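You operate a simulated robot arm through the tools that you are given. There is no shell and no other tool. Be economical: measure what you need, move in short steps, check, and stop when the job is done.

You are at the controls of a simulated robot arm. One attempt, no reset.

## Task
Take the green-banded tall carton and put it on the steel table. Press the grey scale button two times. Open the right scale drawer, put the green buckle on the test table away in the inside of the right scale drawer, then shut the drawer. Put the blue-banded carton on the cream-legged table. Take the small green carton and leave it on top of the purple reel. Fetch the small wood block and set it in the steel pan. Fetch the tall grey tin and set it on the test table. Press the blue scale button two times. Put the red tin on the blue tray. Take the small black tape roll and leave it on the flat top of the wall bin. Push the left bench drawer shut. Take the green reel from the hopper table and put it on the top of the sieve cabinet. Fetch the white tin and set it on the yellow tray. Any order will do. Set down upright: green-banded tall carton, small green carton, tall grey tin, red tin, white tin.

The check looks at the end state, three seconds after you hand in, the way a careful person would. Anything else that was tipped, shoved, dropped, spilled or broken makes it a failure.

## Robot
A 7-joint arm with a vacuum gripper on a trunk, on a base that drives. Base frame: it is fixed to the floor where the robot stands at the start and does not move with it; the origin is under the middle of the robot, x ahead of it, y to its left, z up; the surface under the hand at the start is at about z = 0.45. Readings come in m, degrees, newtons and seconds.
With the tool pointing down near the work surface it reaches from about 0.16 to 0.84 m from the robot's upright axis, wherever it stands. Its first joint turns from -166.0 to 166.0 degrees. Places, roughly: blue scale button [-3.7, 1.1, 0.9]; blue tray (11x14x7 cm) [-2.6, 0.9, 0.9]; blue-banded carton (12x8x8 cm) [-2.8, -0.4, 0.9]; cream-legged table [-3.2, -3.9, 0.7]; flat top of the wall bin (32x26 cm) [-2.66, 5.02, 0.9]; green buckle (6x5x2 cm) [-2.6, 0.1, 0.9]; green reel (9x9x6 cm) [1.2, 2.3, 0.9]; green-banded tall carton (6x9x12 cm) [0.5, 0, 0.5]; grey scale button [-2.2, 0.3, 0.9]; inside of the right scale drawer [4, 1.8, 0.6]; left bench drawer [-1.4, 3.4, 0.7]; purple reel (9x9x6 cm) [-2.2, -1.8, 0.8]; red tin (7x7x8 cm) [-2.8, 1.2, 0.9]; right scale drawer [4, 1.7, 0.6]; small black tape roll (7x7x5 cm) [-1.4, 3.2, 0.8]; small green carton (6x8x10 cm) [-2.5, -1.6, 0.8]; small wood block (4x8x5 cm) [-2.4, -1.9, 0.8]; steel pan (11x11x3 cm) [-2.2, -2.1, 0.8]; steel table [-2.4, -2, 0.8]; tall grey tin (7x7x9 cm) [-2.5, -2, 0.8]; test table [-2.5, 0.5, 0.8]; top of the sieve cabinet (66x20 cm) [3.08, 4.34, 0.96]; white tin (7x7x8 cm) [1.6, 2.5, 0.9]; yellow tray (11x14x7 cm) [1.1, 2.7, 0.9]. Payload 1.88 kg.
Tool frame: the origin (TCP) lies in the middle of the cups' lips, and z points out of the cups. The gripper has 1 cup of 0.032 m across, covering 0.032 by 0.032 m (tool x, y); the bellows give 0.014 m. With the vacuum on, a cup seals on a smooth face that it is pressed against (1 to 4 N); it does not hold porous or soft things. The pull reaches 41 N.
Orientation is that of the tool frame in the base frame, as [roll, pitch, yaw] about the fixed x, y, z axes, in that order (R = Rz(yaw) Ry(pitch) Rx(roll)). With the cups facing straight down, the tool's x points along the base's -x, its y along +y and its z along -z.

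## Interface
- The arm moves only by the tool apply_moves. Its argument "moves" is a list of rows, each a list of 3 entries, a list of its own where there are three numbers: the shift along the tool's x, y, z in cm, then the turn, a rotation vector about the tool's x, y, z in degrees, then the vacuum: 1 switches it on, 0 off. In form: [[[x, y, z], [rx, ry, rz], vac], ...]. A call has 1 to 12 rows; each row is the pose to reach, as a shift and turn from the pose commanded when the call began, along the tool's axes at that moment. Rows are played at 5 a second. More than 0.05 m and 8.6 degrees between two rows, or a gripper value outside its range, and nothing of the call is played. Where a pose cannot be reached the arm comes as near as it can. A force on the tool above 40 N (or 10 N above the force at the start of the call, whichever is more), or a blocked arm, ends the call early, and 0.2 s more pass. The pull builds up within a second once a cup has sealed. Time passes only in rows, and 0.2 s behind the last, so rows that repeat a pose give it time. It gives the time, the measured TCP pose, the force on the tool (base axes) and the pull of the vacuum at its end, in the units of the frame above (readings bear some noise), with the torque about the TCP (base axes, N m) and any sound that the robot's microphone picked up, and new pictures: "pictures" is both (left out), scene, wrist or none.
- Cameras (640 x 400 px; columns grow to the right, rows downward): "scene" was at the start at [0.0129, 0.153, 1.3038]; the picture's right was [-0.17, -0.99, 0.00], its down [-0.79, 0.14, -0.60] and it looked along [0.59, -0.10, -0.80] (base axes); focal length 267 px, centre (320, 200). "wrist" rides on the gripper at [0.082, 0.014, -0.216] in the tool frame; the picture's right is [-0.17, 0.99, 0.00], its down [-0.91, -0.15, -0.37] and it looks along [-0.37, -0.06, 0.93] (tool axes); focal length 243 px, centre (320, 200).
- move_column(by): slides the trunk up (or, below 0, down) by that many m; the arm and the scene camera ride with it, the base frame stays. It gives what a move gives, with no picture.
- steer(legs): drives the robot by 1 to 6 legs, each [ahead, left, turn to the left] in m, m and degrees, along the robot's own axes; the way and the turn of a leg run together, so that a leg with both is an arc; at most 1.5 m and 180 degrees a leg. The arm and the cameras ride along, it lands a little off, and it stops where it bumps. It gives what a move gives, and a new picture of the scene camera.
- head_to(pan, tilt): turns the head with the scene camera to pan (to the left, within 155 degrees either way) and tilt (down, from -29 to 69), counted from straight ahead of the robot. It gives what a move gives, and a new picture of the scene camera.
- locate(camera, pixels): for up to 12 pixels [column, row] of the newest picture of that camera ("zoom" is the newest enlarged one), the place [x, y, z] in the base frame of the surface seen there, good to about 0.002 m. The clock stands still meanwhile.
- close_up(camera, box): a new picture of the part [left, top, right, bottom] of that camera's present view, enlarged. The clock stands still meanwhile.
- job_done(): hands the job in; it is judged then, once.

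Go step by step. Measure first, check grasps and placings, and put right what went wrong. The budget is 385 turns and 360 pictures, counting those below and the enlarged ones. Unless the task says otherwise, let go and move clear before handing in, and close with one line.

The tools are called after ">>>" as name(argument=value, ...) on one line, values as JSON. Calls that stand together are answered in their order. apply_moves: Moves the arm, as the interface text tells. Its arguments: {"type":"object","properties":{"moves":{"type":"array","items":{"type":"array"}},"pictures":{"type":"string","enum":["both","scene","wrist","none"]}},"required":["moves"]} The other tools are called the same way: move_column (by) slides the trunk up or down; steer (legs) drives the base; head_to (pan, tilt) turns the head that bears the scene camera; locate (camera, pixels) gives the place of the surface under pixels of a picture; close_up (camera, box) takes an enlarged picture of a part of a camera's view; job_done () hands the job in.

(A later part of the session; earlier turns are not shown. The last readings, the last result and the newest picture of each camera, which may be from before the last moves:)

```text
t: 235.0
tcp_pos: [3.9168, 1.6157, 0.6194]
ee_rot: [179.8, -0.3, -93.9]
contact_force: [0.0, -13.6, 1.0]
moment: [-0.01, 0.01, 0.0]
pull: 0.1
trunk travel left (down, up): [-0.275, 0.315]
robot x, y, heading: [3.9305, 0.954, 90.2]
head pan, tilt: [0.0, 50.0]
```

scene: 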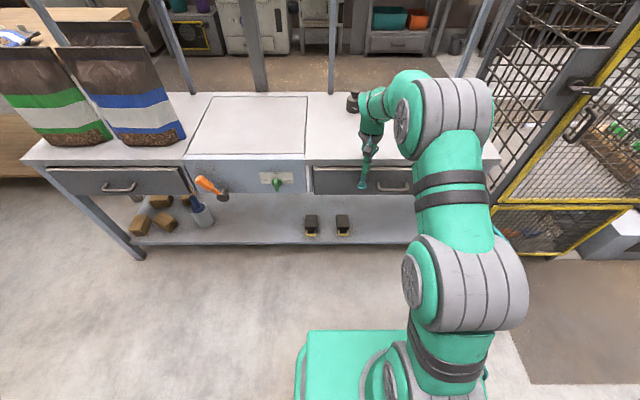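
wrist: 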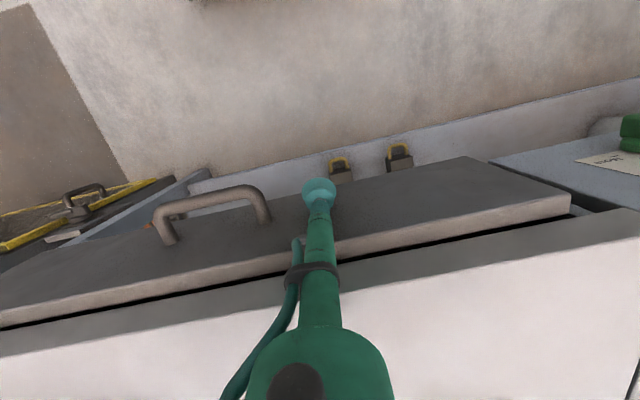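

Force rose to 13.6 N: the drawer is at its stop. I verify the face and then withdraw.

>>> locate(camera="wrist", pixels=[[420, 200], [100, 270], [500, 190]])

>>> apply_moves(moves=[[[4.5, 0, 0], [0, 0, 0], 0], [[9, 0, 0], [0, 0, 0], 0], [[13, 0, -2], [0, 0, 0], 0], [[13, 0, -6.5], [0, 0, 0], 0], [[13, 0, -11], [0, 0, 0], 0], [[13, 0, -15.5], [0, 0, 0], 0], [[13, 0, -20], [0, 0, 0], 0], [[13, 0, -24.5], [0, 0, 0], 0], [[13, 0, -29], [0, 0, 0], 0], [[13, 0, -33], [0, 0, 0], 0]], pictures="wrist")

```text
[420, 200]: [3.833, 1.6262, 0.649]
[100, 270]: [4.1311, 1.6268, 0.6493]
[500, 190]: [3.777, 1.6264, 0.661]
```

```text
t: 237.2
tcp_pos: [3.9104, 1.4881, 0.9518]
ee_rot: [179.8, 0.1, -94.0]
contact_force: [0.8, 0.1, 0.2]
moment: [-0.03, 0.02, -0.01]
pull: 0.0
trunk travel left (down, up): [-0.275, 0.315]
robot x, y, heading: [3.9315, 0.953, 90.0]
head pan, tilt: [0.0, 50.0]
```

wrist: 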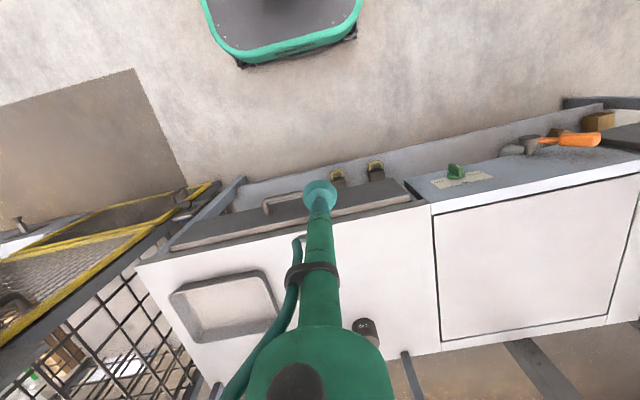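

The drawer is shut (face y 1.6265). Next: hopper table. I drive left to x≈1.35 and approach.

>>> steer(legs=[[0, 1.3, 0], [0, 1.3, 0], [0.55, 0, 0]])

```text
t: 252.5
tcp_pos: [1.3096, 2.0124, 0.9512]
ee_rot: [179.8, -0.1, -92.2]
contact_force: [-0.3, -0.3, 0.5]
moment: [0.01, -0.01, -0.02]
pull: 0.0
trunk travel left (down, up): [-0.275, 0.315]
robot x, y, heading: [1.3466, 1.4778, 91.4]
head pan, tilt: [0.0, 50.0]
```

scene: 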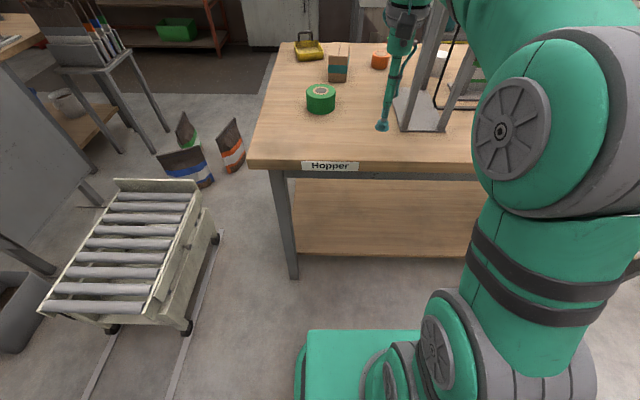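

>>> locate(camera="scene", pixels=[[321, 90], [310, 92], [333, 92], [309, 48], [300, 57], [440, 55], [380, 55], [340, 50], [330, 130], [260, 160], [415, 110], [385, 110]])

>>> close_up(camera="scene", box=[240, 20, 480, 170])

```text
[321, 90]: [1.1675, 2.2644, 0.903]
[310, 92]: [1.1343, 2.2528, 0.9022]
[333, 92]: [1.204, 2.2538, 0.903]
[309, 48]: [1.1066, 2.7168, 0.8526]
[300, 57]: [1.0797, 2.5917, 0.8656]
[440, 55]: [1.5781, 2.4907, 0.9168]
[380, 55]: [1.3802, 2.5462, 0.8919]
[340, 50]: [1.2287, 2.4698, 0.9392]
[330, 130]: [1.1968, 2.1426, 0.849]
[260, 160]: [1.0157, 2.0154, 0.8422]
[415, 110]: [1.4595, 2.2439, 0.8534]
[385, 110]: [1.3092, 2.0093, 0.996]
```

```text
2.67 times, centred on (360, 95) of scene
```

zoom: 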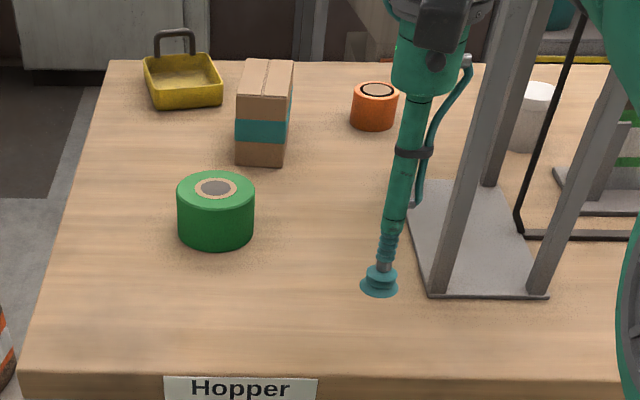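

The white tin sits behind the hopper stand. I turn the head for a better view of that area, from higher up.

>>> move_column(by=0.25)

>>> head_to(pan=-12, tilt=45)

>>> apply_moves(moves=[[[-4.5, 0, 0], [0, 0, 0], 0], [[-9, 0, 0], [0, 0, 0], 0], [[-13.5, 0, 0], [0, 0, 0], 0]], pictures="wrist")

```text
t: 255.0
tcp_pos: [1.3107, 2.0134, 1.2005]
ee_rot: [179.8, 0.0, -92.3]
contact_force: [1.0, -0.2, -0.1]
moment: [-0.03, -0.01, 0.02]
pull: 0.1
trunk travel left (down, up): [-0.525, 0.065]
robot x, y, heading: [1.3452, 1.4798, 91.3]
head pan, tilt: [0.0, 50.0]
```

```text
t: 255.8
tcp_pos: [1.3111, 2.0132, 1.2008]
ee_rot: [179.8, -0.1, -92.4]
contact_force: [0.5, -0.1, -0.1]
moment: [0.02, -0.01, 0.01]
pull: 0.1
trunk travel left (down, up): [-0.525, 0.065]
robot x, y, heading: [1.3453, 1.4786, 91.4]
head pan, tilt: [-12.0, 45.0]
```

scene: 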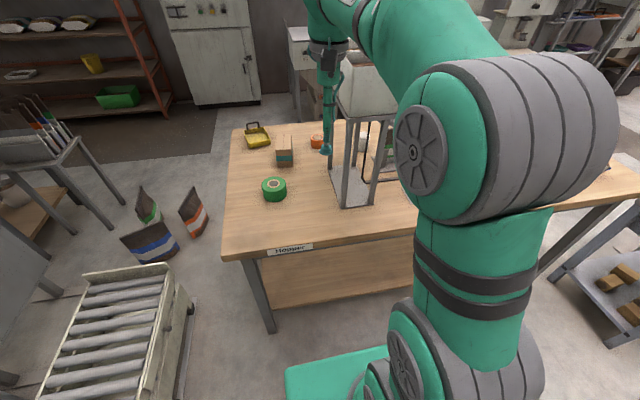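

```text
t: 256.6
tcp_pos: [1.3146, 2.15, 1.1987]
ee_rot: [179.8, -0.1, -92.3]
contact_force: [-0.7, 0.7, 0.4]
moment: [-0.02, 0.03, 0.0]
pull: 0.0
trunk travel left (down, up): [-0.525, 0.065]
robot x, y, heading: [1.3473, 1.4781, 91.2]
head pan, tilt: [-12.0, 45.0]
```

wrist: 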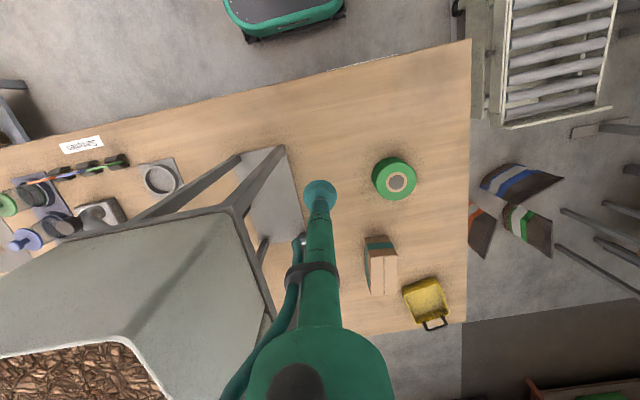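

>>> locate(camera="wrist", pixels=[[235, 210], [275, 315], [125, 340], [280, 150], [240, 158], [100, 240], [260, 240], [300, 235], [430, 295], [395, 182], [250, 300]])

>>> locate(camera="scene", pixels=[[340, 115], [360, 60], [395, 110], [340, 205], [376, 203], [345, 150], [378, 150], [365, 135]])

>>> close_up(camera="scene", box=[220, 40, 460, 220])

```text
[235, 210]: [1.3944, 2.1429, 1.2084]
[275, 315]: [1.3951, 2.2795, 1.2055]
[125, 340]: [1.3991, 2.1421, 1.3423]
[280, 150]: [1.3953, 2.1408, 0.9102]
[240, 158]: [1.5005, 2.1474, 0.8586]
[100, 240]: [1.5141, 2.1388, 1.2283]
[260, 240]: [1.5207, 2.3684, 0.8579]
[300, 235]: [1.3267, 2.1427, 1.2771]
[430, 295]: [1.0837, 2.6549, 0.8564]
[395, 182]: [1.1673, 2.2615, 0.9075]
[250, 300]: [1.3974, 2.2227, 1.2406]
```

```text
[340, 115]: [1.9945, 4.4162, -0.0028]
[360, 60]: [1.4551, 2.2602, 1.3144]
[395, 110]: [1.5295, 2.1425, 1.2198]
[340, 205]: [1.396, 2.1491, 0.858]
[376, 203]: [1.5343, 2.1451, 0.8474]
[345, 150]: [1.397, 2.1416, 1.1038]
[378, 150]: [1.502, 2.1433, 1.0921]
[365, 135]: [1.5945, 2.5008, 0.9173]
```

```text
2.22 times, centred on (340, 130) of scene
```

zoom: 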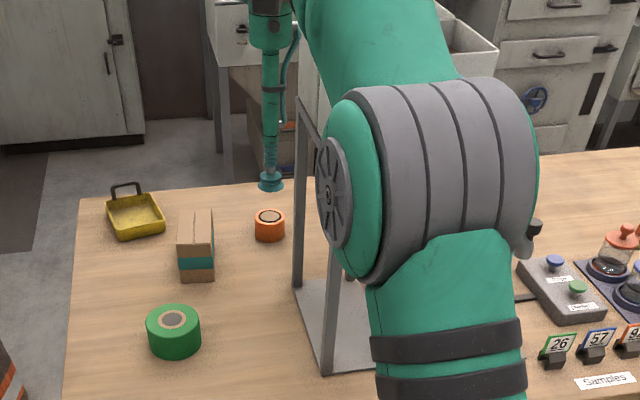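

The tin is behind the hopper stand (legs y 2.14–2.37, hopper body z 1.2–1.35). I survey the ways around the table.

>>> head_to(pan=35, tilt=35)

>>> locate(camera="scene", pixels=[[320, 380], [420, 230], [470, 200], [540, 270], [360, 330], [520, 190], [600, 180], [560, 350], [430, 320], [300, 230]])

>>> head_to(pan=-55, tilt=30)

```text
t: 257.7
tcp_pos: [1.3146, 2.1472, 1.201]
ee_rot: [179.8, 0.0, -92.3]
contact_force: [0.4, -0.1, -0.1]
moment: [0.0, 0.03, 0.0]
pull: 0.0
trunk travel left (down, up): [-0.525, 0.065]
robot x, y, heading: [1.3451, 1.4827, 91.2]
head pan, tilt: [35.0, 35.0]
```

scene: 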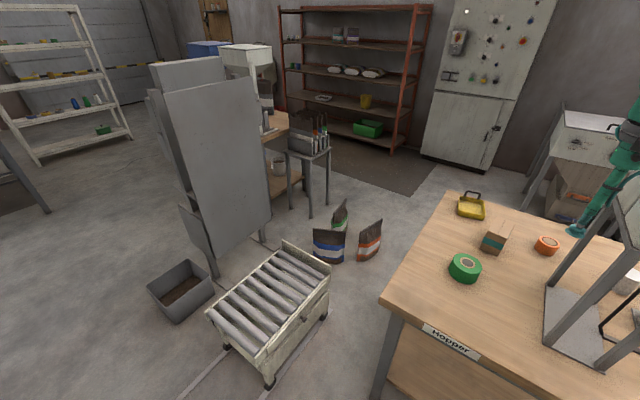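

```text
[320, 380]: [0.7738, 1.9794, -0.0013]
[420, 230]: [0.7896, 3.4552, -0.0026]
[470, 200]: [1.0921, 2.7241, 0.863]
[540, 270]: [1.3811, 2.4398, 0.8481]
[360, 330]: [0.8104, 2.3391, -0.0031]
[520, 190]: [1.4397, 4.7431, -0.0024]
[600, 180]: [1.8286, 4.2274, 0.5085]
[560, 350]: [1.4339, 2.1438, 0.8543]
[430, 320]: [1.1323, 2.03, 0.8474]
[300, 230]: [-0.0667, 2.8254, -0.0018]
```

```text
t: 259.4
tcp_pos: [1.315, 2.1472, 1.1995]
ee_rot: [179.8, 0.1, -92.4]
contact_force: [-0.3, -1.0, 0.2]
moment: [0.01, 0.0, 0.0]
pull: 0.1
trunk travel left (down, up): [-0.525, 0.065]
robot x, y, heading: [1.3465, 1.4799, 91.2]
head pan, tilt: [-55.0, 30.0]
```

scene: 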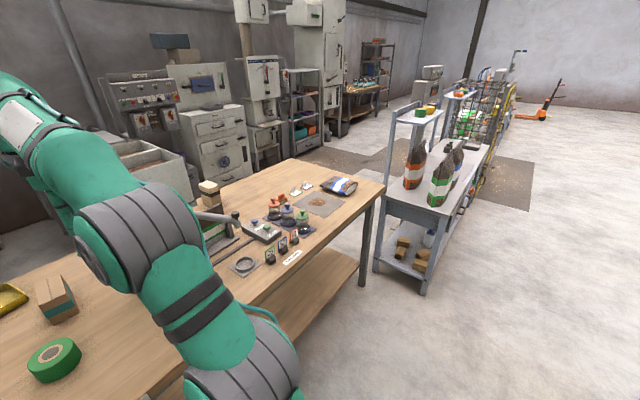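

>>> locate(camera="scene", pixels=[[378, 268], [363, 284], [424, 292], [385, 188], [388, 240], [350, 240], [300, 160], [215, 180], [240, 185], [383, 200]])

>>> head_to(pan=35, tilt=60)

```text
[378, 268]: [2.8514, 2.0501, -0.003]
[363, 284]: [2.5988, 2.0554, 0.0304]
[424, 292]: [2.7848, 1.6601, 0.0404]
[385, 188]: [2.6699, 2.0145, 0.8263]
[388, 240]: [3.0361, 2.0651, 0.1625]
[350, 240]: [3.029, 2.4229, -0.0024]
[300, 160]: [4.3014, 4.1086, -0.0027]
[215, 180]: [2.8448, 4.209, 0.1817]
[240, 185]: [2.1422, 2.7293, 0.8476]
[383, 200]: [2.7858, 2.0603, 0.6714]
```

```text
t: 261.0
tcp_pos: [1.3144, 2.1469, 1.1996]
ee_rot: [179.8, -0.1, -92.3]
contact_force: [0.6, -0.3, -0.6]
moment: [0.01, -0.02, -0.01]
pull: 0.1
trunk travel left (down, up): [-0.525, 0.065]
robot x, y, heading: [1.3485, 1.4793, 91.5]
head pan, tilt: [35.0, 60.0]
```

scene: 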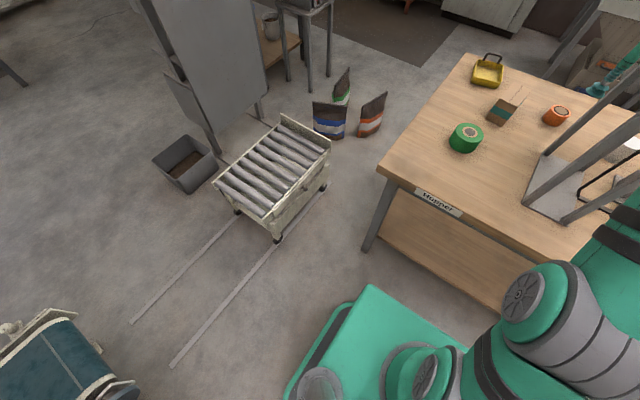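

>>> locate(camera="scene", pixels=[[327, 190], [278, 238], [331, 155], [370, 135], [385, 95], [345, 137], [366, 248], [380, 168], [465, 55], [288, 385], [350, 305], [330, 160]])

```text
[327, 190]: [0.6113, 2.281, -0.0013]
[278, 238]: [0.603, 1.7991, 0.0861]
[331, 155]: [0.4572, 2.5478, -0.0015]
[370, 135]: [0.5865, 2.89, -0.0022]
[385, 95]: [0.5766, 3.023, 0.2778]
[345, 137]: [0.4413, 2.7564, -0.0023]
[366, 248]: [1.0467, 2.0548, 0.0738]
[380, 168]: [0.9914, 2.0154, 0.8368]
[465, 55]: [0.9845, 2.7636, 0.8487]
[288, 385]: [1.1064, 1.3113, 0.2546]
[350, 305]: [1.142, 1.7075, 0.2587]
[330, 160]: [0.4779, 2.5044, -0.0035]
```

The base is ±0.235 m wide; the gap beside the cart (0.61–1.05) is too tight, so I'll go round by the east later. First I grab the green reel (1.168,2.262,0.906) from here.

>>> apply_moves(moves=[[[-2.7, 3.8, 0], [0, 0, 0], 0], [[-5.4, 7.6, 0], [0, 0, 0], 0], [[-8.1, 11.4, 0], [0, 0, 0], 0], [[-10.8, 15.2, 0], [0, 0, 0], 0], [[-10.8, 15.2, 4.8], [0, 0, 0], 0], [[-10.8, 15.2, 9.6], [0, 0, 0], 0], [[-10.8, 15.2, 14.4], [0, 0, 0], 0], [[-10.8, 15.2, 19.2], [0, 0, 0], 0], [[-10.8, 15.2, 24], [0, 0, 0], 0], [[-10.8, 15.2, 26], [0, 0, 0], 0]], pictures="wrist")

```text
t: 263.2
tcp_pos: [1.167, 2.2655, 0.9413]
ee_rot: [179.8, 0.1, -92.4]
contact_force: [-0.5, -0.5, -0.6]
moment: [-0.02, -0.02, 0.02]
pull: 0.1
out of reach, approached as far as the arm can: row 2, 3, 4, 5, 6, 7
trunk travel left (down, up): [-0.525, 0.065]
robot x, y, heading: [1.3464, 1.4812, 91.7]
head pan, tilt: [35.0, 60.0]
```

wrist: 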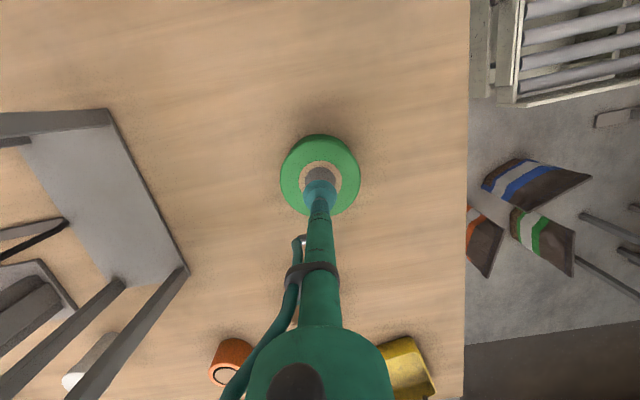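

Centred. Press, seal and lift.

>>> apply_moves(moves=[[[0, 0, 2.5], [0, 0, 0], 1], [[0, 0, 3.5], [0, 0, 0], 1], [[0, 0, 3.9], [0, 0, 0], 1], [[0, 0, 4.1], [0, 0, 0], 1], [[0, 0, 4.1], [0, 0, 0], 1], [[0, 0, 4.1], [0, 0, 0], 1], [[0, 0, 4.1], [0, 0, 0], 1], [[0, 0, 4.1], [0, 0, 0], 1], [[0, 0, 2], [0, 0, 0], 1], [[0, 0, -2], [0, 0, 0], 1], [[0, 0, -6], [0, 0, 0], 1]], pictures="wrist")

```text
t: 265.6
tcp_pos: [1.1654, 2.2624, 1.0001]
ee_rot: [179.8, -0.1, -92.3]
contact_force: [-0.3, 0.1, -3.3]
moment: [0.01, 0.01, 0.0]
pull: 40.7
trunk travel left (down, up): [-0.525, 0.065]
robot x, y, heading: [1.3481, 1.4808, 91.4]
head pan, tilt: [35.0, 60.0]
```

wrist: 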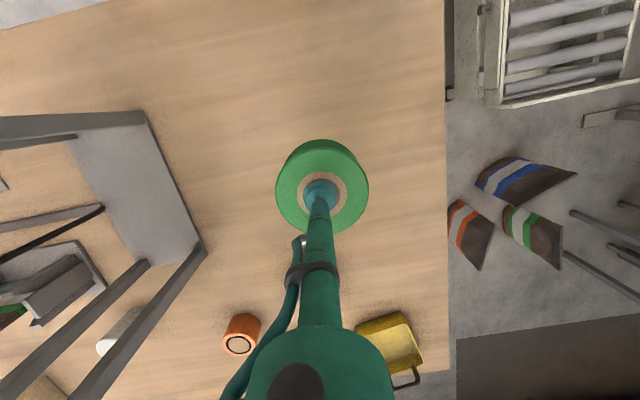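

>>> apply_moves(moves=[[[4.7, 0, -1], [0, 0, 0], 1], [[9.4, 0, -2], [0, 0, 0], 1], [[14.1, 0, -3], [0, 0, 0], 1], [[18.8, 0, -4], [0, 0, 0], 1], [[23.5, 0, -5], [0, 0, 0], 1], [[28.2, 0, -5], [0, 0, 0], 1], [[32, -1, -5], [0, 0, 0], 1], [[33, -5, -5], [0, 0, 0], 1], [[34, -9.5, -5], [0, 0, 0], 1], [[34, -14, -5], [0, 0, 0], 1], [[34, -18.5, -5], [0, 0, 0], 1]], pictures="none")

>>> steer(legs=[[-0.25, 0, 0], [0, 0, -90]])

>>> head_to(pan=15, tilt=15)

```text
t: 268.0
tcp_pos: [1.3379, 1.914, 1.0507]
ee_rot: [179.7, 0.0, -92.3]
contact_force: [-0.8, 0.0, -2.4]
moment: [-0.01, -0.05, 0.04]
pull: 40.7
trunk travel left (down, up): [-0.525, 0.065]
robot x, y, heading: [1.3437, 1.4774, 91.1]
head pan, tilt: [35.0, 60.0]
```

```text
t: 273.7
tcp_pos: [1.7872, 1.2284, 1.0509]
ee_rot: [179.8, -0.1, 176.6]
contact_force: [0.4, -0.7, -1.8]
moment: [-0.01, -0.01, 0.0]
pull: 40.6
trunk travel left (down, up): [-0.525, 0.065]
robot x, y, heading: [1.3545, 1.2299, 0.5]
head pan, tilt: [35.0, 60.0]
```

scene: 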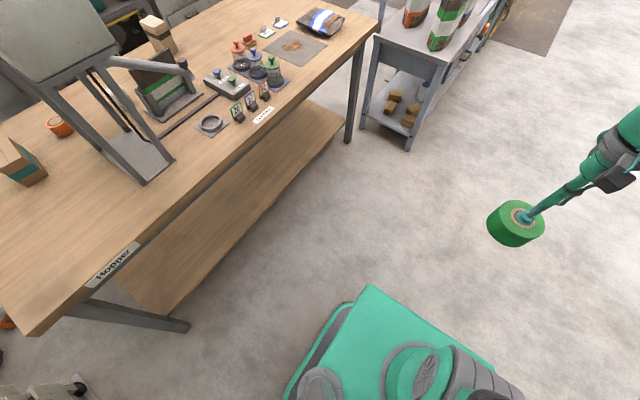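

```text
t: 274.8
tcp_pos: [1.7867, 1.2297, 1.0504]
ee_rot: [179.7, 0.1, 176.6]
contact_force: [0.4, 0.8, -2.4]
moment: [0.01, 0.02, 0.0]
pull: 40.8
trunk travel left (down, up): [-0.525, 0.065]
robot x, y, heading: [1.3526, 1.2307, 0.5]
head pan, tilt: [15.0, 15.0]
```

scene: 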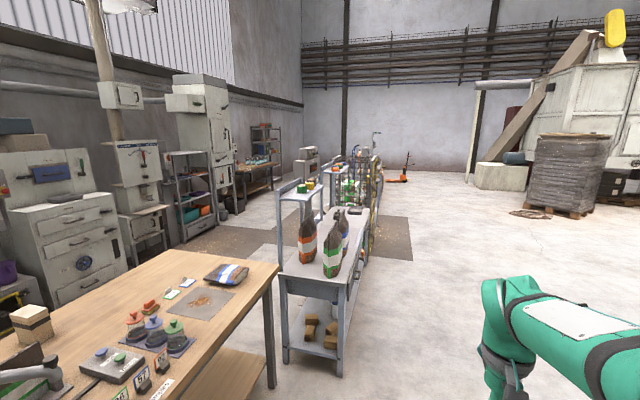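

Open floor east along y≈0.8. Drive.

>>> steer(legs=[[1.4, -0.4, 0], [1.5, 0, 0], [1.4, 0, 0]])

>>> head_to(pan=45, tilt=22)

```text
t: 295.7
tcp_pos: [6.0927, 0.8434, 1.0514]
ee_rot: [179.8, 0.0, 176.4]
contact_force: [-0.3, -0.2, -1.8]
moment: [-0.03, -0.04, -0.01]
pull: 40.8
trunk travel left (down, up): [-0.525, 0.065]
robot x, y, heading: [5.6601, 0.8446, 0.1]
head pan, tilt: [15.0, 15.0]
```

scene: 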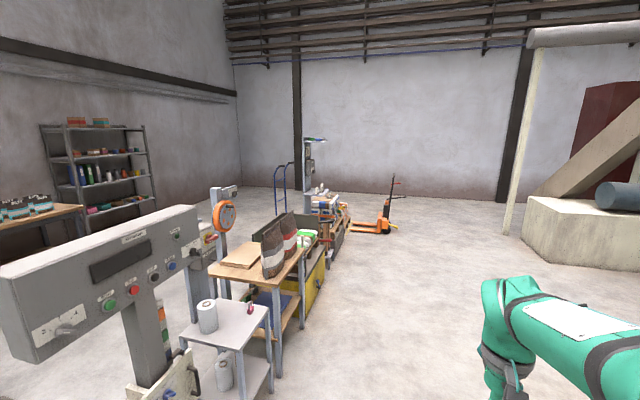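

```text
t: 296.6
tcp_pos: [6.0938, 0.8437, 1.0509]
ee_rot: [179.8, 0.0, 176.4]
contact_force: [0.1, 0.1, -1.8]
moment: [-0.01, 0.02, 0.01]
pull: 41.1
trunk travel left (down, up): [-0.525, 0.065]
robot x, y, heading: [5.6563, 0.8511, 0.4]
head pan, tilt: [45.0, 22.0]
```

scene: 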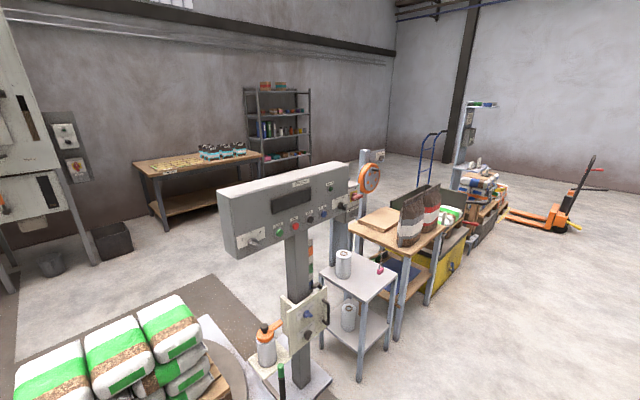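

>>> locate(camera="scene", pixels=[[360, 380], [400, 335], [470, 245], [505, 208], [430, 290], [320, 380], [210, 230], [100, 300], [160, 225], [560, 228], [250, 285], [395, 195]])

>>> head_to(pan=95, tilt=30)

```text
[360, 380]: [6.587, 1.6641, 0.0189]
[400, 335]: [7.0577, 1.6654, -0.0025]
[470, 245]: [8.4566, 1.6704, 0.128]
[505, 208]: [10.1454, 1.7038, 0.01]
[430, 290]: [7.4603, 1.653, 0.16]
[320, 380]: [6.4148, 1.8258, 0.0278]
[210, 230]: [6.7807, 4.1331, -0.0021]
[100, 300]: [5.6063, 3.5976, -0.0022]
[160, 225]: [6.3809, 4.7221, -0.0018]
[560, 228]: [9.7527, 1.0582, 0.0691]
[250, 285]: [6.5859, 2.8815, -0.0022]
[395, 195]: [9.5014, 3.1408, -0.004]
```

```text
t: 297.8
tcp_pos: [6.0942, 0.8422, 1.0509]
ee_rot: [179.7, 0.0, 176.4]
contact_force: [0.4, -0.2, -2.1]
moment: [0.03, -0.03, 0.0]
pull: 40.4
trunk travel left (down, up): [-0.525, 0.065]
robot x, y, heading: [5.6602, 0.8443, 0.4]
head pan, tilt: [95.0, 30.0]
```

scene: 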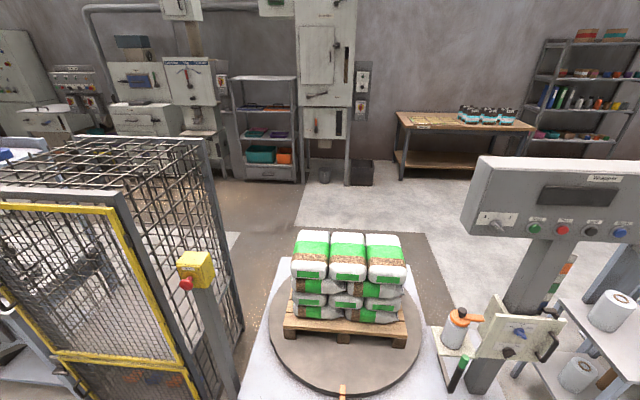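

No gap near the turntable. I drive further east to x≈8 and look at the row's end.

>>> steer(legs=[[1.3, -0.1, 0], [1.2, 0, 0]])

>>> head_to(pan=50, tilt=25)

```text
t: 310.1
tcp_pos: [8.6051, 0.7279, 1.0498]
ee_rot: [179.8, 0.0, 175.8]
contact_force: [0.8, 0.2, -1.5]
moment: [0.02, -0.03, 0.01]
pull: 41.0
trunk travel left (down, up): [-0.525, 0.065]
robot x, y, heading: [8.1703, 0.7352, -0.5]
head pan, tilt: [95.0, 30.0]
```

scene: 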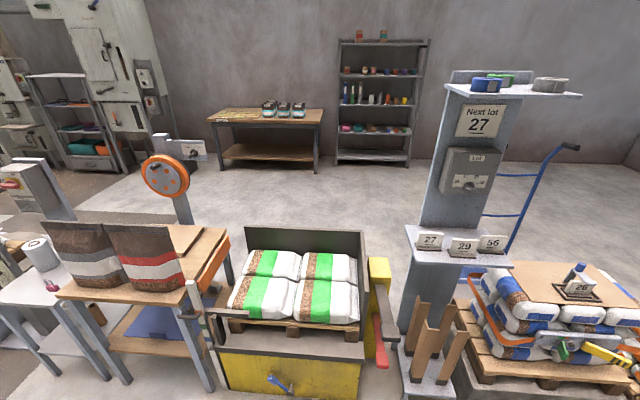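

```text
t: 311.2
tcp_pos: [8.6047, 0.7286, 1.0509]
ee_rot: [179.8, 0.0, 175.8]
contact_force: [0.3, 0.0, -2.1]
moment: [-0.02, 0.03, -0.05]
pull: 40.9
trunk travel left (down, up): [-0.525, 0.065]
robot x, y, heading: [8.1699, 0.7369, -0.5]
head pan, tilt: [50.0, 25.0]
```

scene: 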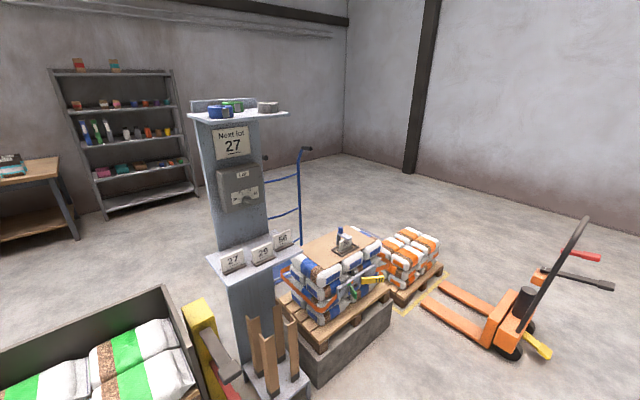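

>>> locate(camera="scene", pixels=[[440, 268], [405, 305], [325, 385], [505, 360], [425, 300], [440, 282], [590, 260], [550, 355], [470, 255], [400, 240], [300, 245], [500, 240]])

```text
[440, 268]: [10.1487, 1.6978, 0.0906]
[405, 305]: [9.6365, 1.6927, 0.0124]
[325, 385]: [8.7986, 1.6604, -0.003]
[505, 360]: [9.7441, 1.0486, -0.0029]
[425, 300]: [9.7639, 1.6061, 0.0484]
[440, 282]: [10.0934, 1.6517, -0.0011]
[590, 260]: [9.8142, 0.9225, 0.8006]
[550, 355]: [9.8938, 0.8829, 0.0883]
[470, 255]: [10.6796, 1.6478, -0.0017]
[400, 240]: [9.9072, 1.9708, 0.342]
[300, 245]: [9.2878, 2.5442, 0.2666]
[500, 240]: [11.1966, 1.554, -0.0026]
```

The pallet jack is at (9.75–10.1, 0.85–1.65), pallets end x≈10.15; there's free floor at x≈11. I go round at y≈0.1, then north at x≈11.

>>> steer(legs=[[1.2, -0.65, 0], [1.5, 0, 0], [0, 0, 90]])

>>> head_to(pan=0, tilt=30)

```text
t: 329.0
tcp_pos: [10.8958, 0.5325, 1.0506]
ee_rot: [179.8, 0.0, -92.9]
contact_force: [-0.2, -0.1, -2.7]
moment: [-0.02, -0.02, 0.03]
pull: 40.8
trunk travel left (down, up): [-0.525, 0.065]
robot x, y, heading: [10.8986, 0.0959, 90.7]
head pan, tilt: [50.0, 25.0]
```

scene: 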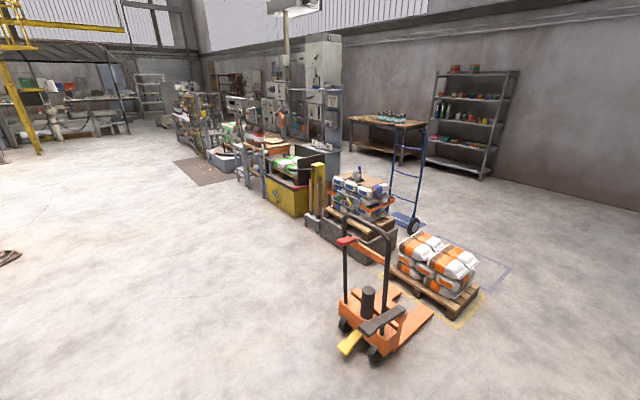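

```text
t: 330.2
tcp_pos: [10.895, 0.5312, 1.0517]
ee_rot: [179.7, 0.0, -93.0]
contact_force: [-1.7, 0.0, -2.8]
moment: [0.03, -0.03, 0.01]
pull: 40.5
trunk travel left (down, up): [-0.525, 0.065]
robot x, y, heading: [10.8996, 0.0953, 90.9]
head pan, tilt: [0.0, 30.0]
```

scene: 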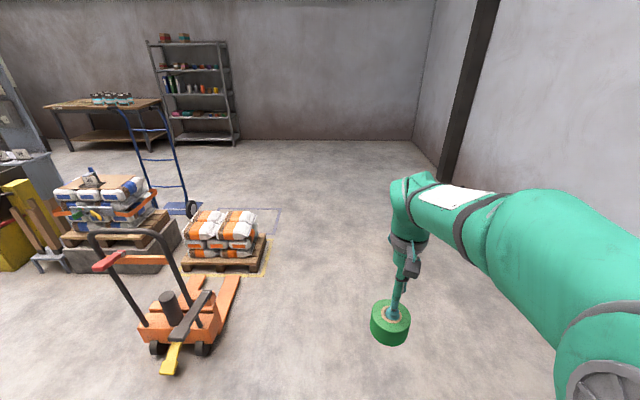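

>>> locate(camera="scene", pixels=[[192, 214], [160, 205], [267, 245], [235, 145], [160, 147], [70, 150], [435, 180]])

>>> steer(legs=[[1.5, 0, 0], [1.5, 0, 0], [0, 0, 90]])

>>> head_to(pan=0, tilt=25)

```text
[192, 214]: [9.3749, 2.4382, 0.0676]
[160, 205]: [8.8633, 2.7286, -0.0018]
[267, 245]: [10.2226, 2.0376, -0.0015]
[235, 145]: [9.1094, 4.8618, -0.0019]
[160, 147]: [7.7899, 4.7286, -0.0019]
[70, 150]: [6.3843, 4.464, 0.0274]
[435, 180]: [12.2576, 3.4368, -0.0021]
```

```text
t: 348.5
tcp_pos: [10.4073, 3.0761, 1.0518]
ee_rot: [179.9, -0.1, -1.4]
contact_force: [-0.2, 0.7, -1.4]
moment: [-0.04, -0.01, 0.01]
pull: 40.8
trunk travel left (down, up): [-0.525, 0.065]
robot x, y, heading: [10.8405, 3.0902, -177.6]
head pan, tilt: [0.0, 30.0]
```

scene: 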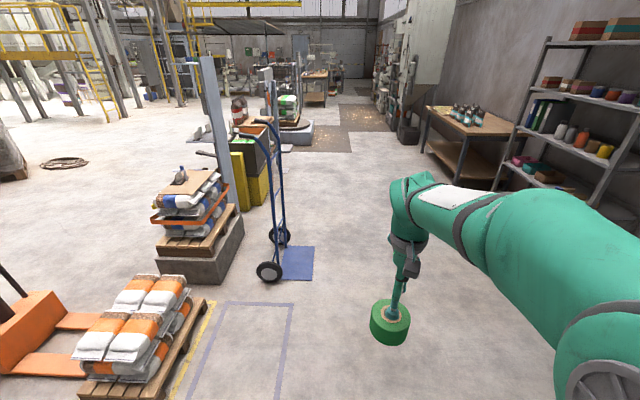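

```text
t: 349.1
tcp_pos: [10.4076, 3.0758, 1.0515]
ee_rot: [180.0, 0.0, -1.4]
contact_force: [0.9, 0.1, -2.3]
moment: [-0.02, -0.02, 0.02]
pull: 41.5
trunk travel left (down, up): [-0.525, 0.065]
robot x, y, heading: [10.8433, 3.0901, -177.7]
head pan, tilt: [0.0, 25.0]
```

scene: 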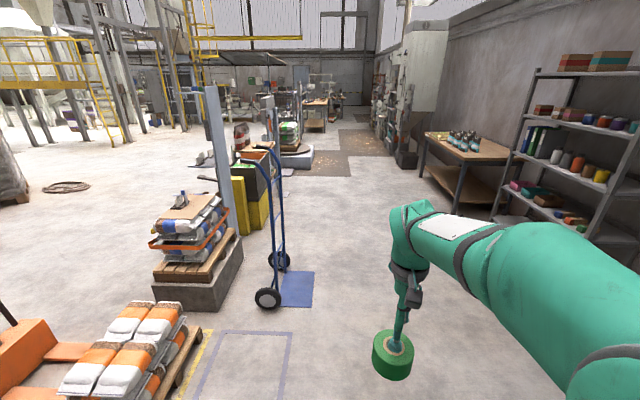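

Corridor clear. Drive west along y≈3.4.

>>> steer(legs=[[1.5, -0.35, -2.3], [1.5, 0, 0], [1.5, 0, 0], [1.3, 0, 0]])

>>> head_to(pan=-20, tilt=30)

```text
refused: leg 1 is longer than a leg can be; nothing moved
```

```text
t: 350.0
tcp_pos: [10.4071, 3.0757, 1.0505]
ee_rot: [179.9, 0.0, -1.3]
contact_force: [0.3, -0.8, -3.2]
moment: [0.01, -0.01, 0.01]
pull: 40.6
trunk travel left (down, up): [-0.525, 0.065]
robot x, y, heading: [10.8408, 3.0899, -177.9]
head pan, tilt: [-20.0, 30.0]
```

scene: 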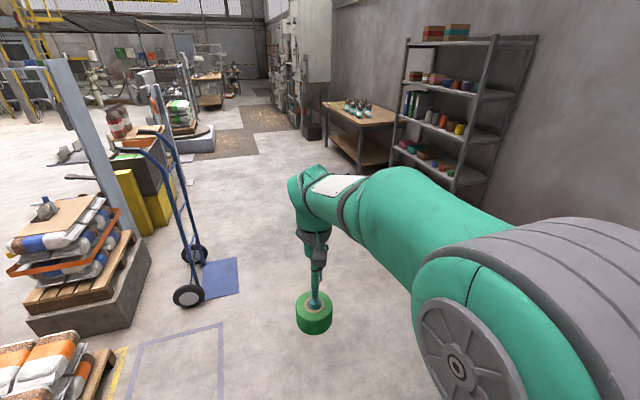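

>>> steer(legs=[[1.4, -0.35, -2.2], [1.5, 0, 0], [1.5, 0, 0], [1.3, 0, 0]])

>>> head_to(pan=-20, tilt=25)

```text
t: 377.4
tcp_pos: [4.679, 3.5978, 1.051]
ee_rot: [179.8, 0.0, -8.7]
contact_force: [0.1, -0.4, -2.3]
moment: [0.01, -0.01, -0.01]
pull: 40.9
trunk travel left (down, up): [-0.525, 0.065]
robot x, y, heading: [5.1096, 3.5569, 175.3]
head pan, tilt: [-20.0, 30.0]
```

scene: 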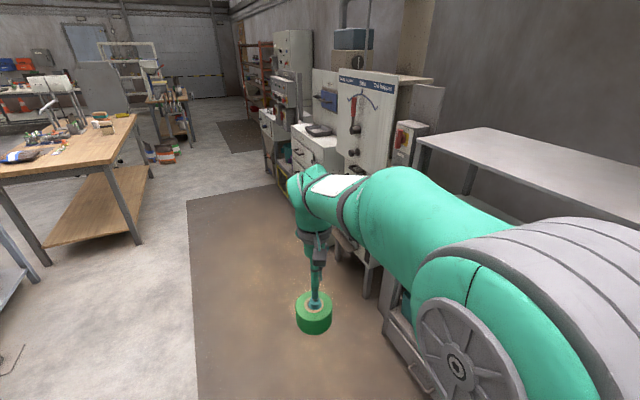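

```text
t: 378.1
tcp_pos: [4.679, 3.5973, 1.0502]
ee_rot: [179.9, 0.1, -8.7]
contact_force: [0.9, -0.1, -1.9]
moment: [0.0, 0.0, 0.01]
pull: 40.2
trunk travel left (down, up): [-0.525, 0.065]
robot x, y, heading: [5.1111, 3.5556, 174.9]
head pan, tilt: [-20.0, 25.0]
```

scene: 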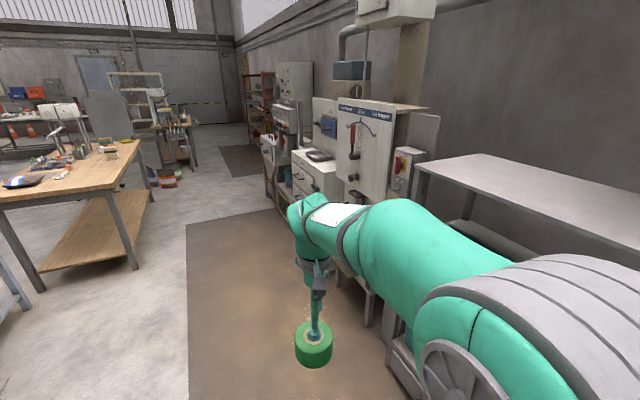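

The sieve cabinet is ahead right. I drive to x≈3.1, y≈3.4 and turn to face it (+y).

>>> steer(legs=[[0.7, 0.25, 5], [1.3, 0, 0], [0, 0, -90]])

>>> head_to(pan=0, tilt=40)

```text
t: 392.1
tcp_pos: [3.1057, 3.7703, 1.0504]
ee_rot: [179.8, 0.0, -93.8]
contact_force: [1.0, 0.4, -2.7]
moment: [0.0, 0.0, 0.03]
pull: 40.5
trunk travel left (down, up): [-0.525, 0.065]
robot x, y, heading: [3.0975, 3.3355, 89.6]
head pan, tilt: [-20.0, 25.0]
```

scene: 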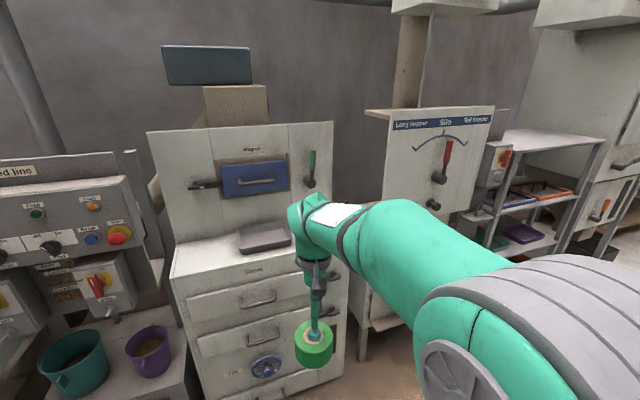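

```text
t: 392.9
tcp_pos: [3.1049, 3.7718, 1.0505]
ee_rot: [179.8, 0.0, -93.8]
contact_force: [0.3, 0.3, -3.2]
moment: [0.02, -0.02, -0.01]
pull: 41.2
trunk travel left (down, up): [-0.525, 0.065]
robot x, y, heading: [3.0979, 3.3346, 89.8]
head pan, tilt: [0.0, 40.0]
```

scene: 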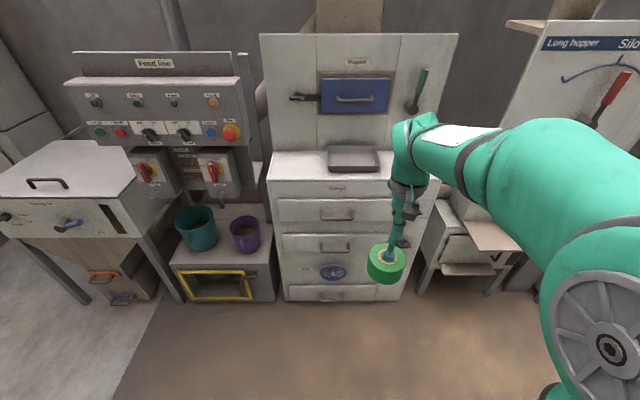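

>>> locate(camera="scene", pixels=[[300, 165], [275, 160], [320, 175], [300, 180], [352, 150], [328, 165], [380, 175], [270, 182], [300, 140], [315, 155]])

>>> close_up(camera="scene", box=[240, 100, 480, 250])

```text
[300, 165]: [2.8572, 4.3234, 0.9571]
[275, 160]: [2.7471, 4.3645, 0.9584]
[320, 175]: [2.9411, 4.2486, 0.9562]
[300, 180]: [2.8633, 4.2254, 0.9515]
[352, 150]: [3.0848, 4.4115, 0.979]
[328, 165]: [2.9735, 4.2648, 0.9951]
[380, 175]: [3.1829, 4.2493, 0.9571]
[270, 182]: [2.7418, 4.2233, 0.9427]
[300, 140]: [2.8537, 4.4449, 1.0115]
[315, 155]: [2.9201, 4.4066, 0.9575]
```

```text
2.67 times, centred on (360, 175) of scene
```

zoom: 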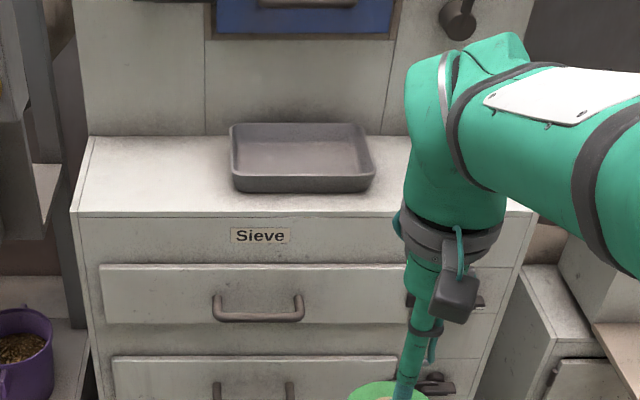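

>>> locate(camera="scene", pixels=[[292, 97], [300, 97], [310, 97], [355, 97], [265, 80], [420, 95], [413, 108], [455, 60]])

```text
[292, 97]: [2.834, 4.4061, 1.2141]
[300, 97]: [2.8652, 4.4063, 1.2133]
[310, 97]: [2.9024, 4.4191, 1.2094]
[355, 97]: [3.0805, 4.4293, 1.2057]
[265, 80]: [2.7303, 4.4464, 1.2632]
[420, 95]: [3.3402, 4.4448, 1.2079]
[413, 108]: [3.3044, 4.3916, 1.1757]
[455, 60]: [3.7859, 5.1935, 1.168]
```

Target spot (2.86,4.295) on the top (z 0.957), clear of pan and lever. Raise 3 cm, drive closer.

>>> apply_moves(moves=[[[0, 0, -3], [0, 0, 0], 1], [[0, 0, -4], [0, 0, 0], 1]], pictures="none")

>>> steer(legs=[[0.28, 0.22, 0]])

```text
t: 393.5
tcp_pos: [3.1054, 3.7696, 1.0923]
ee_rot: [179.8, -0.1, -93.9]
contact_force: [-0.2, -0.3, -1.9]
moment: [0.02, 0.01, 0.01]
pull: 40.3
trunk travel left (down, up): [-0.525, 0.065]
robot x, y, heading: [3.1014, 3.3348, 89.8]
head pan, tilt: [0.0, 40.0]
```

```text
t: 395.9
tcp_pos: [2.8874, 4.057, 1.0908]
ee_rot: [179.9, 0.1, -94.1]
contact_force: [0.3, -0.5, -2.8]
moment: [-0.02, 0.0, -0.01]
pull: 40.5
trunk travel left (down, up): [-0.525, 0.065]
robot x, y, heading: [2.8809, 3.6179, 89.6]
head pan, tilt: [0.0, 40.0]
```

scene: 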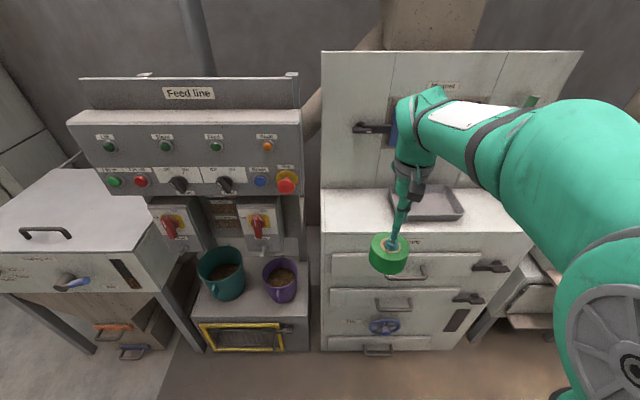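

>>> apply_moves(moves=[[[-4, 1, 0], [0, 0, 0], 1], [[-8, 2, 0], [0, 0, 0], 1], [[-12, 3, 0], [0, 0, 0], 1], [[-16, 4, 0], [0, 0, 0], 1], [[-20, 4.6, 0], [0, 0, 0], 1], [[-23.5, 4.6, 0], [0, 0, 0], 1], [[-23.5, 4.6, 3.5], [0, 0, 0], 1], [[-23.5, 4.6, 6.5], [0, 0, 0], 1], [[-23.5, 4.6, 6.5], [0, 0, 0], 1]], pictures="both")

```text
t: 397.9
tcp_pos: [2.8583, 4.2941, 1.0279]
ee_rot: [179.8, 0.0, -94.1]
contact_force: [0.7, 0.7, -2.1]
moment: [-0.02, -0.05, 0.01]
pull: 40.9
trunk travel left (down, up): [-0.525, 0.065]
robot x, y, heading: [2.882, 3.62, 89.8]
head pan, tilt: [0.0, 40.0]
```

scene: 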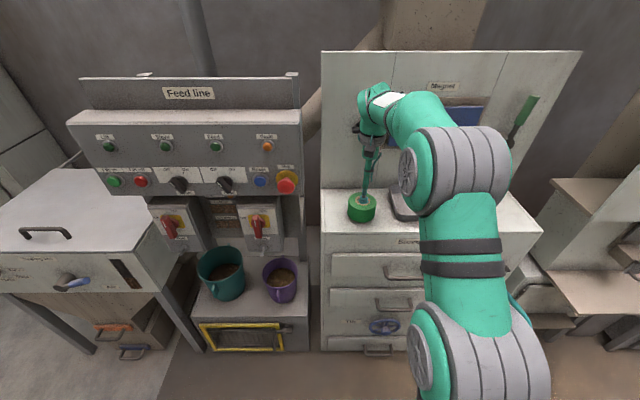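
wrist: 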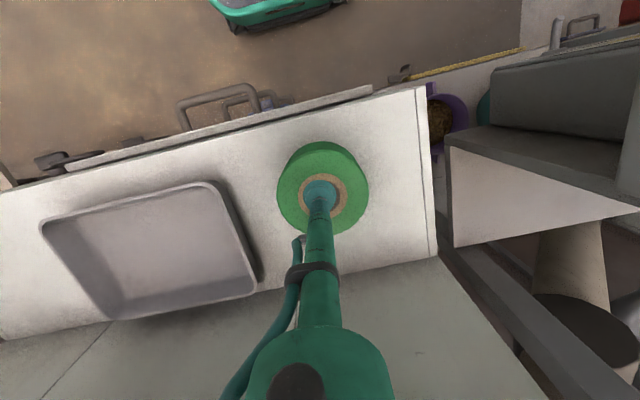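

Well clear of the pan and inside the top. Lower ~1.8 cm, release and rise.

>>> apply_moves(moves=[[[0, 0, 1], [0, 0, 0], 1], [[0, 0, 1.6], [0, 0, 0], 1], [[0, 0, 2.0], [0, 0, 0], 1], [[0, 0, 2.0], [0, 0, 0], 0], [[0, 0, 2.0], [0, 0, 0], 0], [[0, 0, 2.0], [0, 0, 0], 0], [[0, 0, 2.0], [0, 0, 0], 0], [[0, 0, 0], [0, 0, 0], 0], [[0, 0, -4], [0, 0, 0], 0], [[4, 0, -6], [0, 0, 0], 0], [[8.5, 0, -7], [0, 0, 0], 0], [[13, 0, -7], [0, 0, 0], 0]], pictures="both")

```text
t: 400.4
tcp_pos: [2.8491, 4.1626, 1.0984]
ee_rot: [179.8, 0.0, -94.1]
contact_force: [-0.1, -0.6, 0.3]
moment: [0.01, -0.03, 0.03]
pull: 0.1
trunk travel left (down, up): [-0.525, 0.065]
robot x, y, heading: [2.8841, 3.6188, 89.9]
head pan, tilt: [0.0, 40.0]
```

scene: 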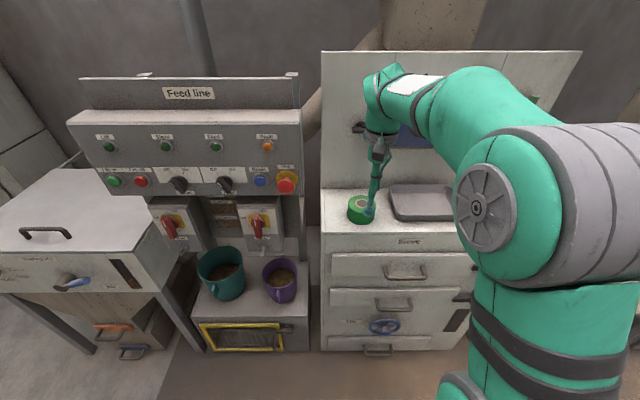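
wrist: 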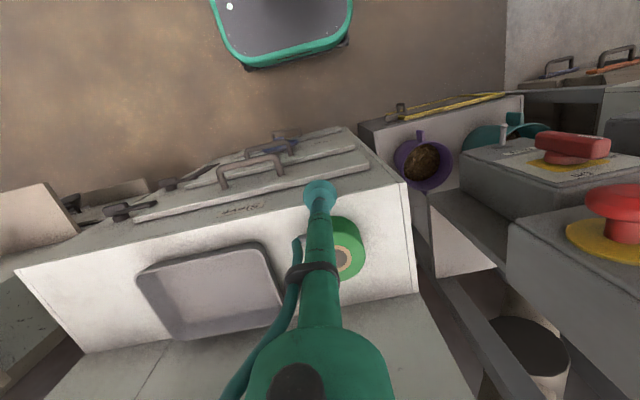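

The reel stands on the cabinet. Retract, back off and turn round to face the back of the hopper table.

>>> apply_moves(moves=[[[4.5, 0, 0], [0, 0, 0], 0], [[9, 0, 0], [0, 0, 0], 0]], pictures="none")

>>> steer(legs=[[-0.28, 0, 0], [0, 0, 180], [0, -1.2, 0]])

>>> head_to(pan=0, tilt=45)

```text
t: 401.1
tcp_pos: [2.8429, 4.0757, 1.0972]
ee_rot: [179.8, -0.1, -94.0]
contact_force: [0.1, 0.0, 0.3]
moment: [0.01, 0.03, 0.02]
pull: 0.0
trunk travel left (down, up): [-0.525, 0.065]
robot x, y, heading: [2.883, 3.6249, 89.8]
head pan, tilt: [0.0, 40.0]
```

```text
t: 416.1
tcp_pos: [1.7615, 2.8158, 1.0977]
ee_rot: [179.7, 0.0, 90.0]
contact_force: [-0.3, -0.4, 0.9]
moment: [0.0, -0.03, 0.01]
pull: 0.0
trunk travel left (down, up): [-0.525, 0.065]
robot x, y, heading: [1.6915, 3.2635, -86.3]
head pan, tilt: [0.0, 40.0]
```

scene: 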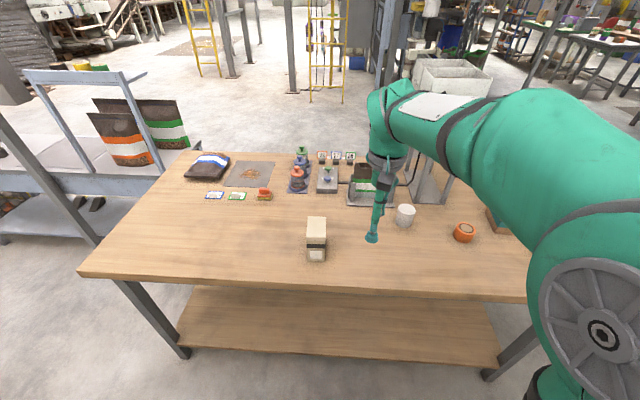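

```text
t: 416.8
tcp_pos: [1.7621, 2.817, 1.0969]
ee_rot: [179.7, -0.1, 90.0]
contact_force: [0.9, 0.0, -0.2]
moment: [-0.01, 0.05, -0.01]
pull: 0.1
trunk travel left (down, up): [-0.525, 0.065]
robot x, y, heading: [1.691, 3.2627, -86.4]
head pan, tilt: [0.0, 45.0]
```

scene: 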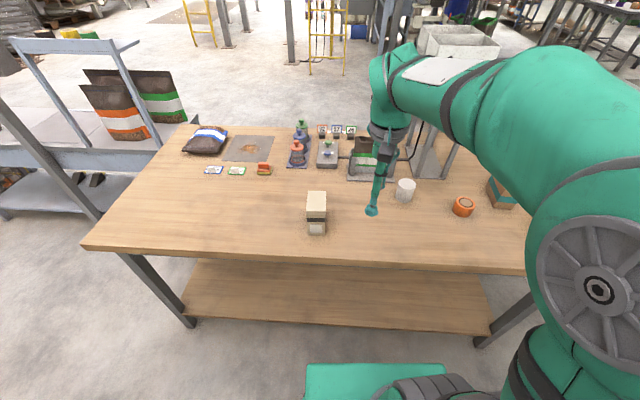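

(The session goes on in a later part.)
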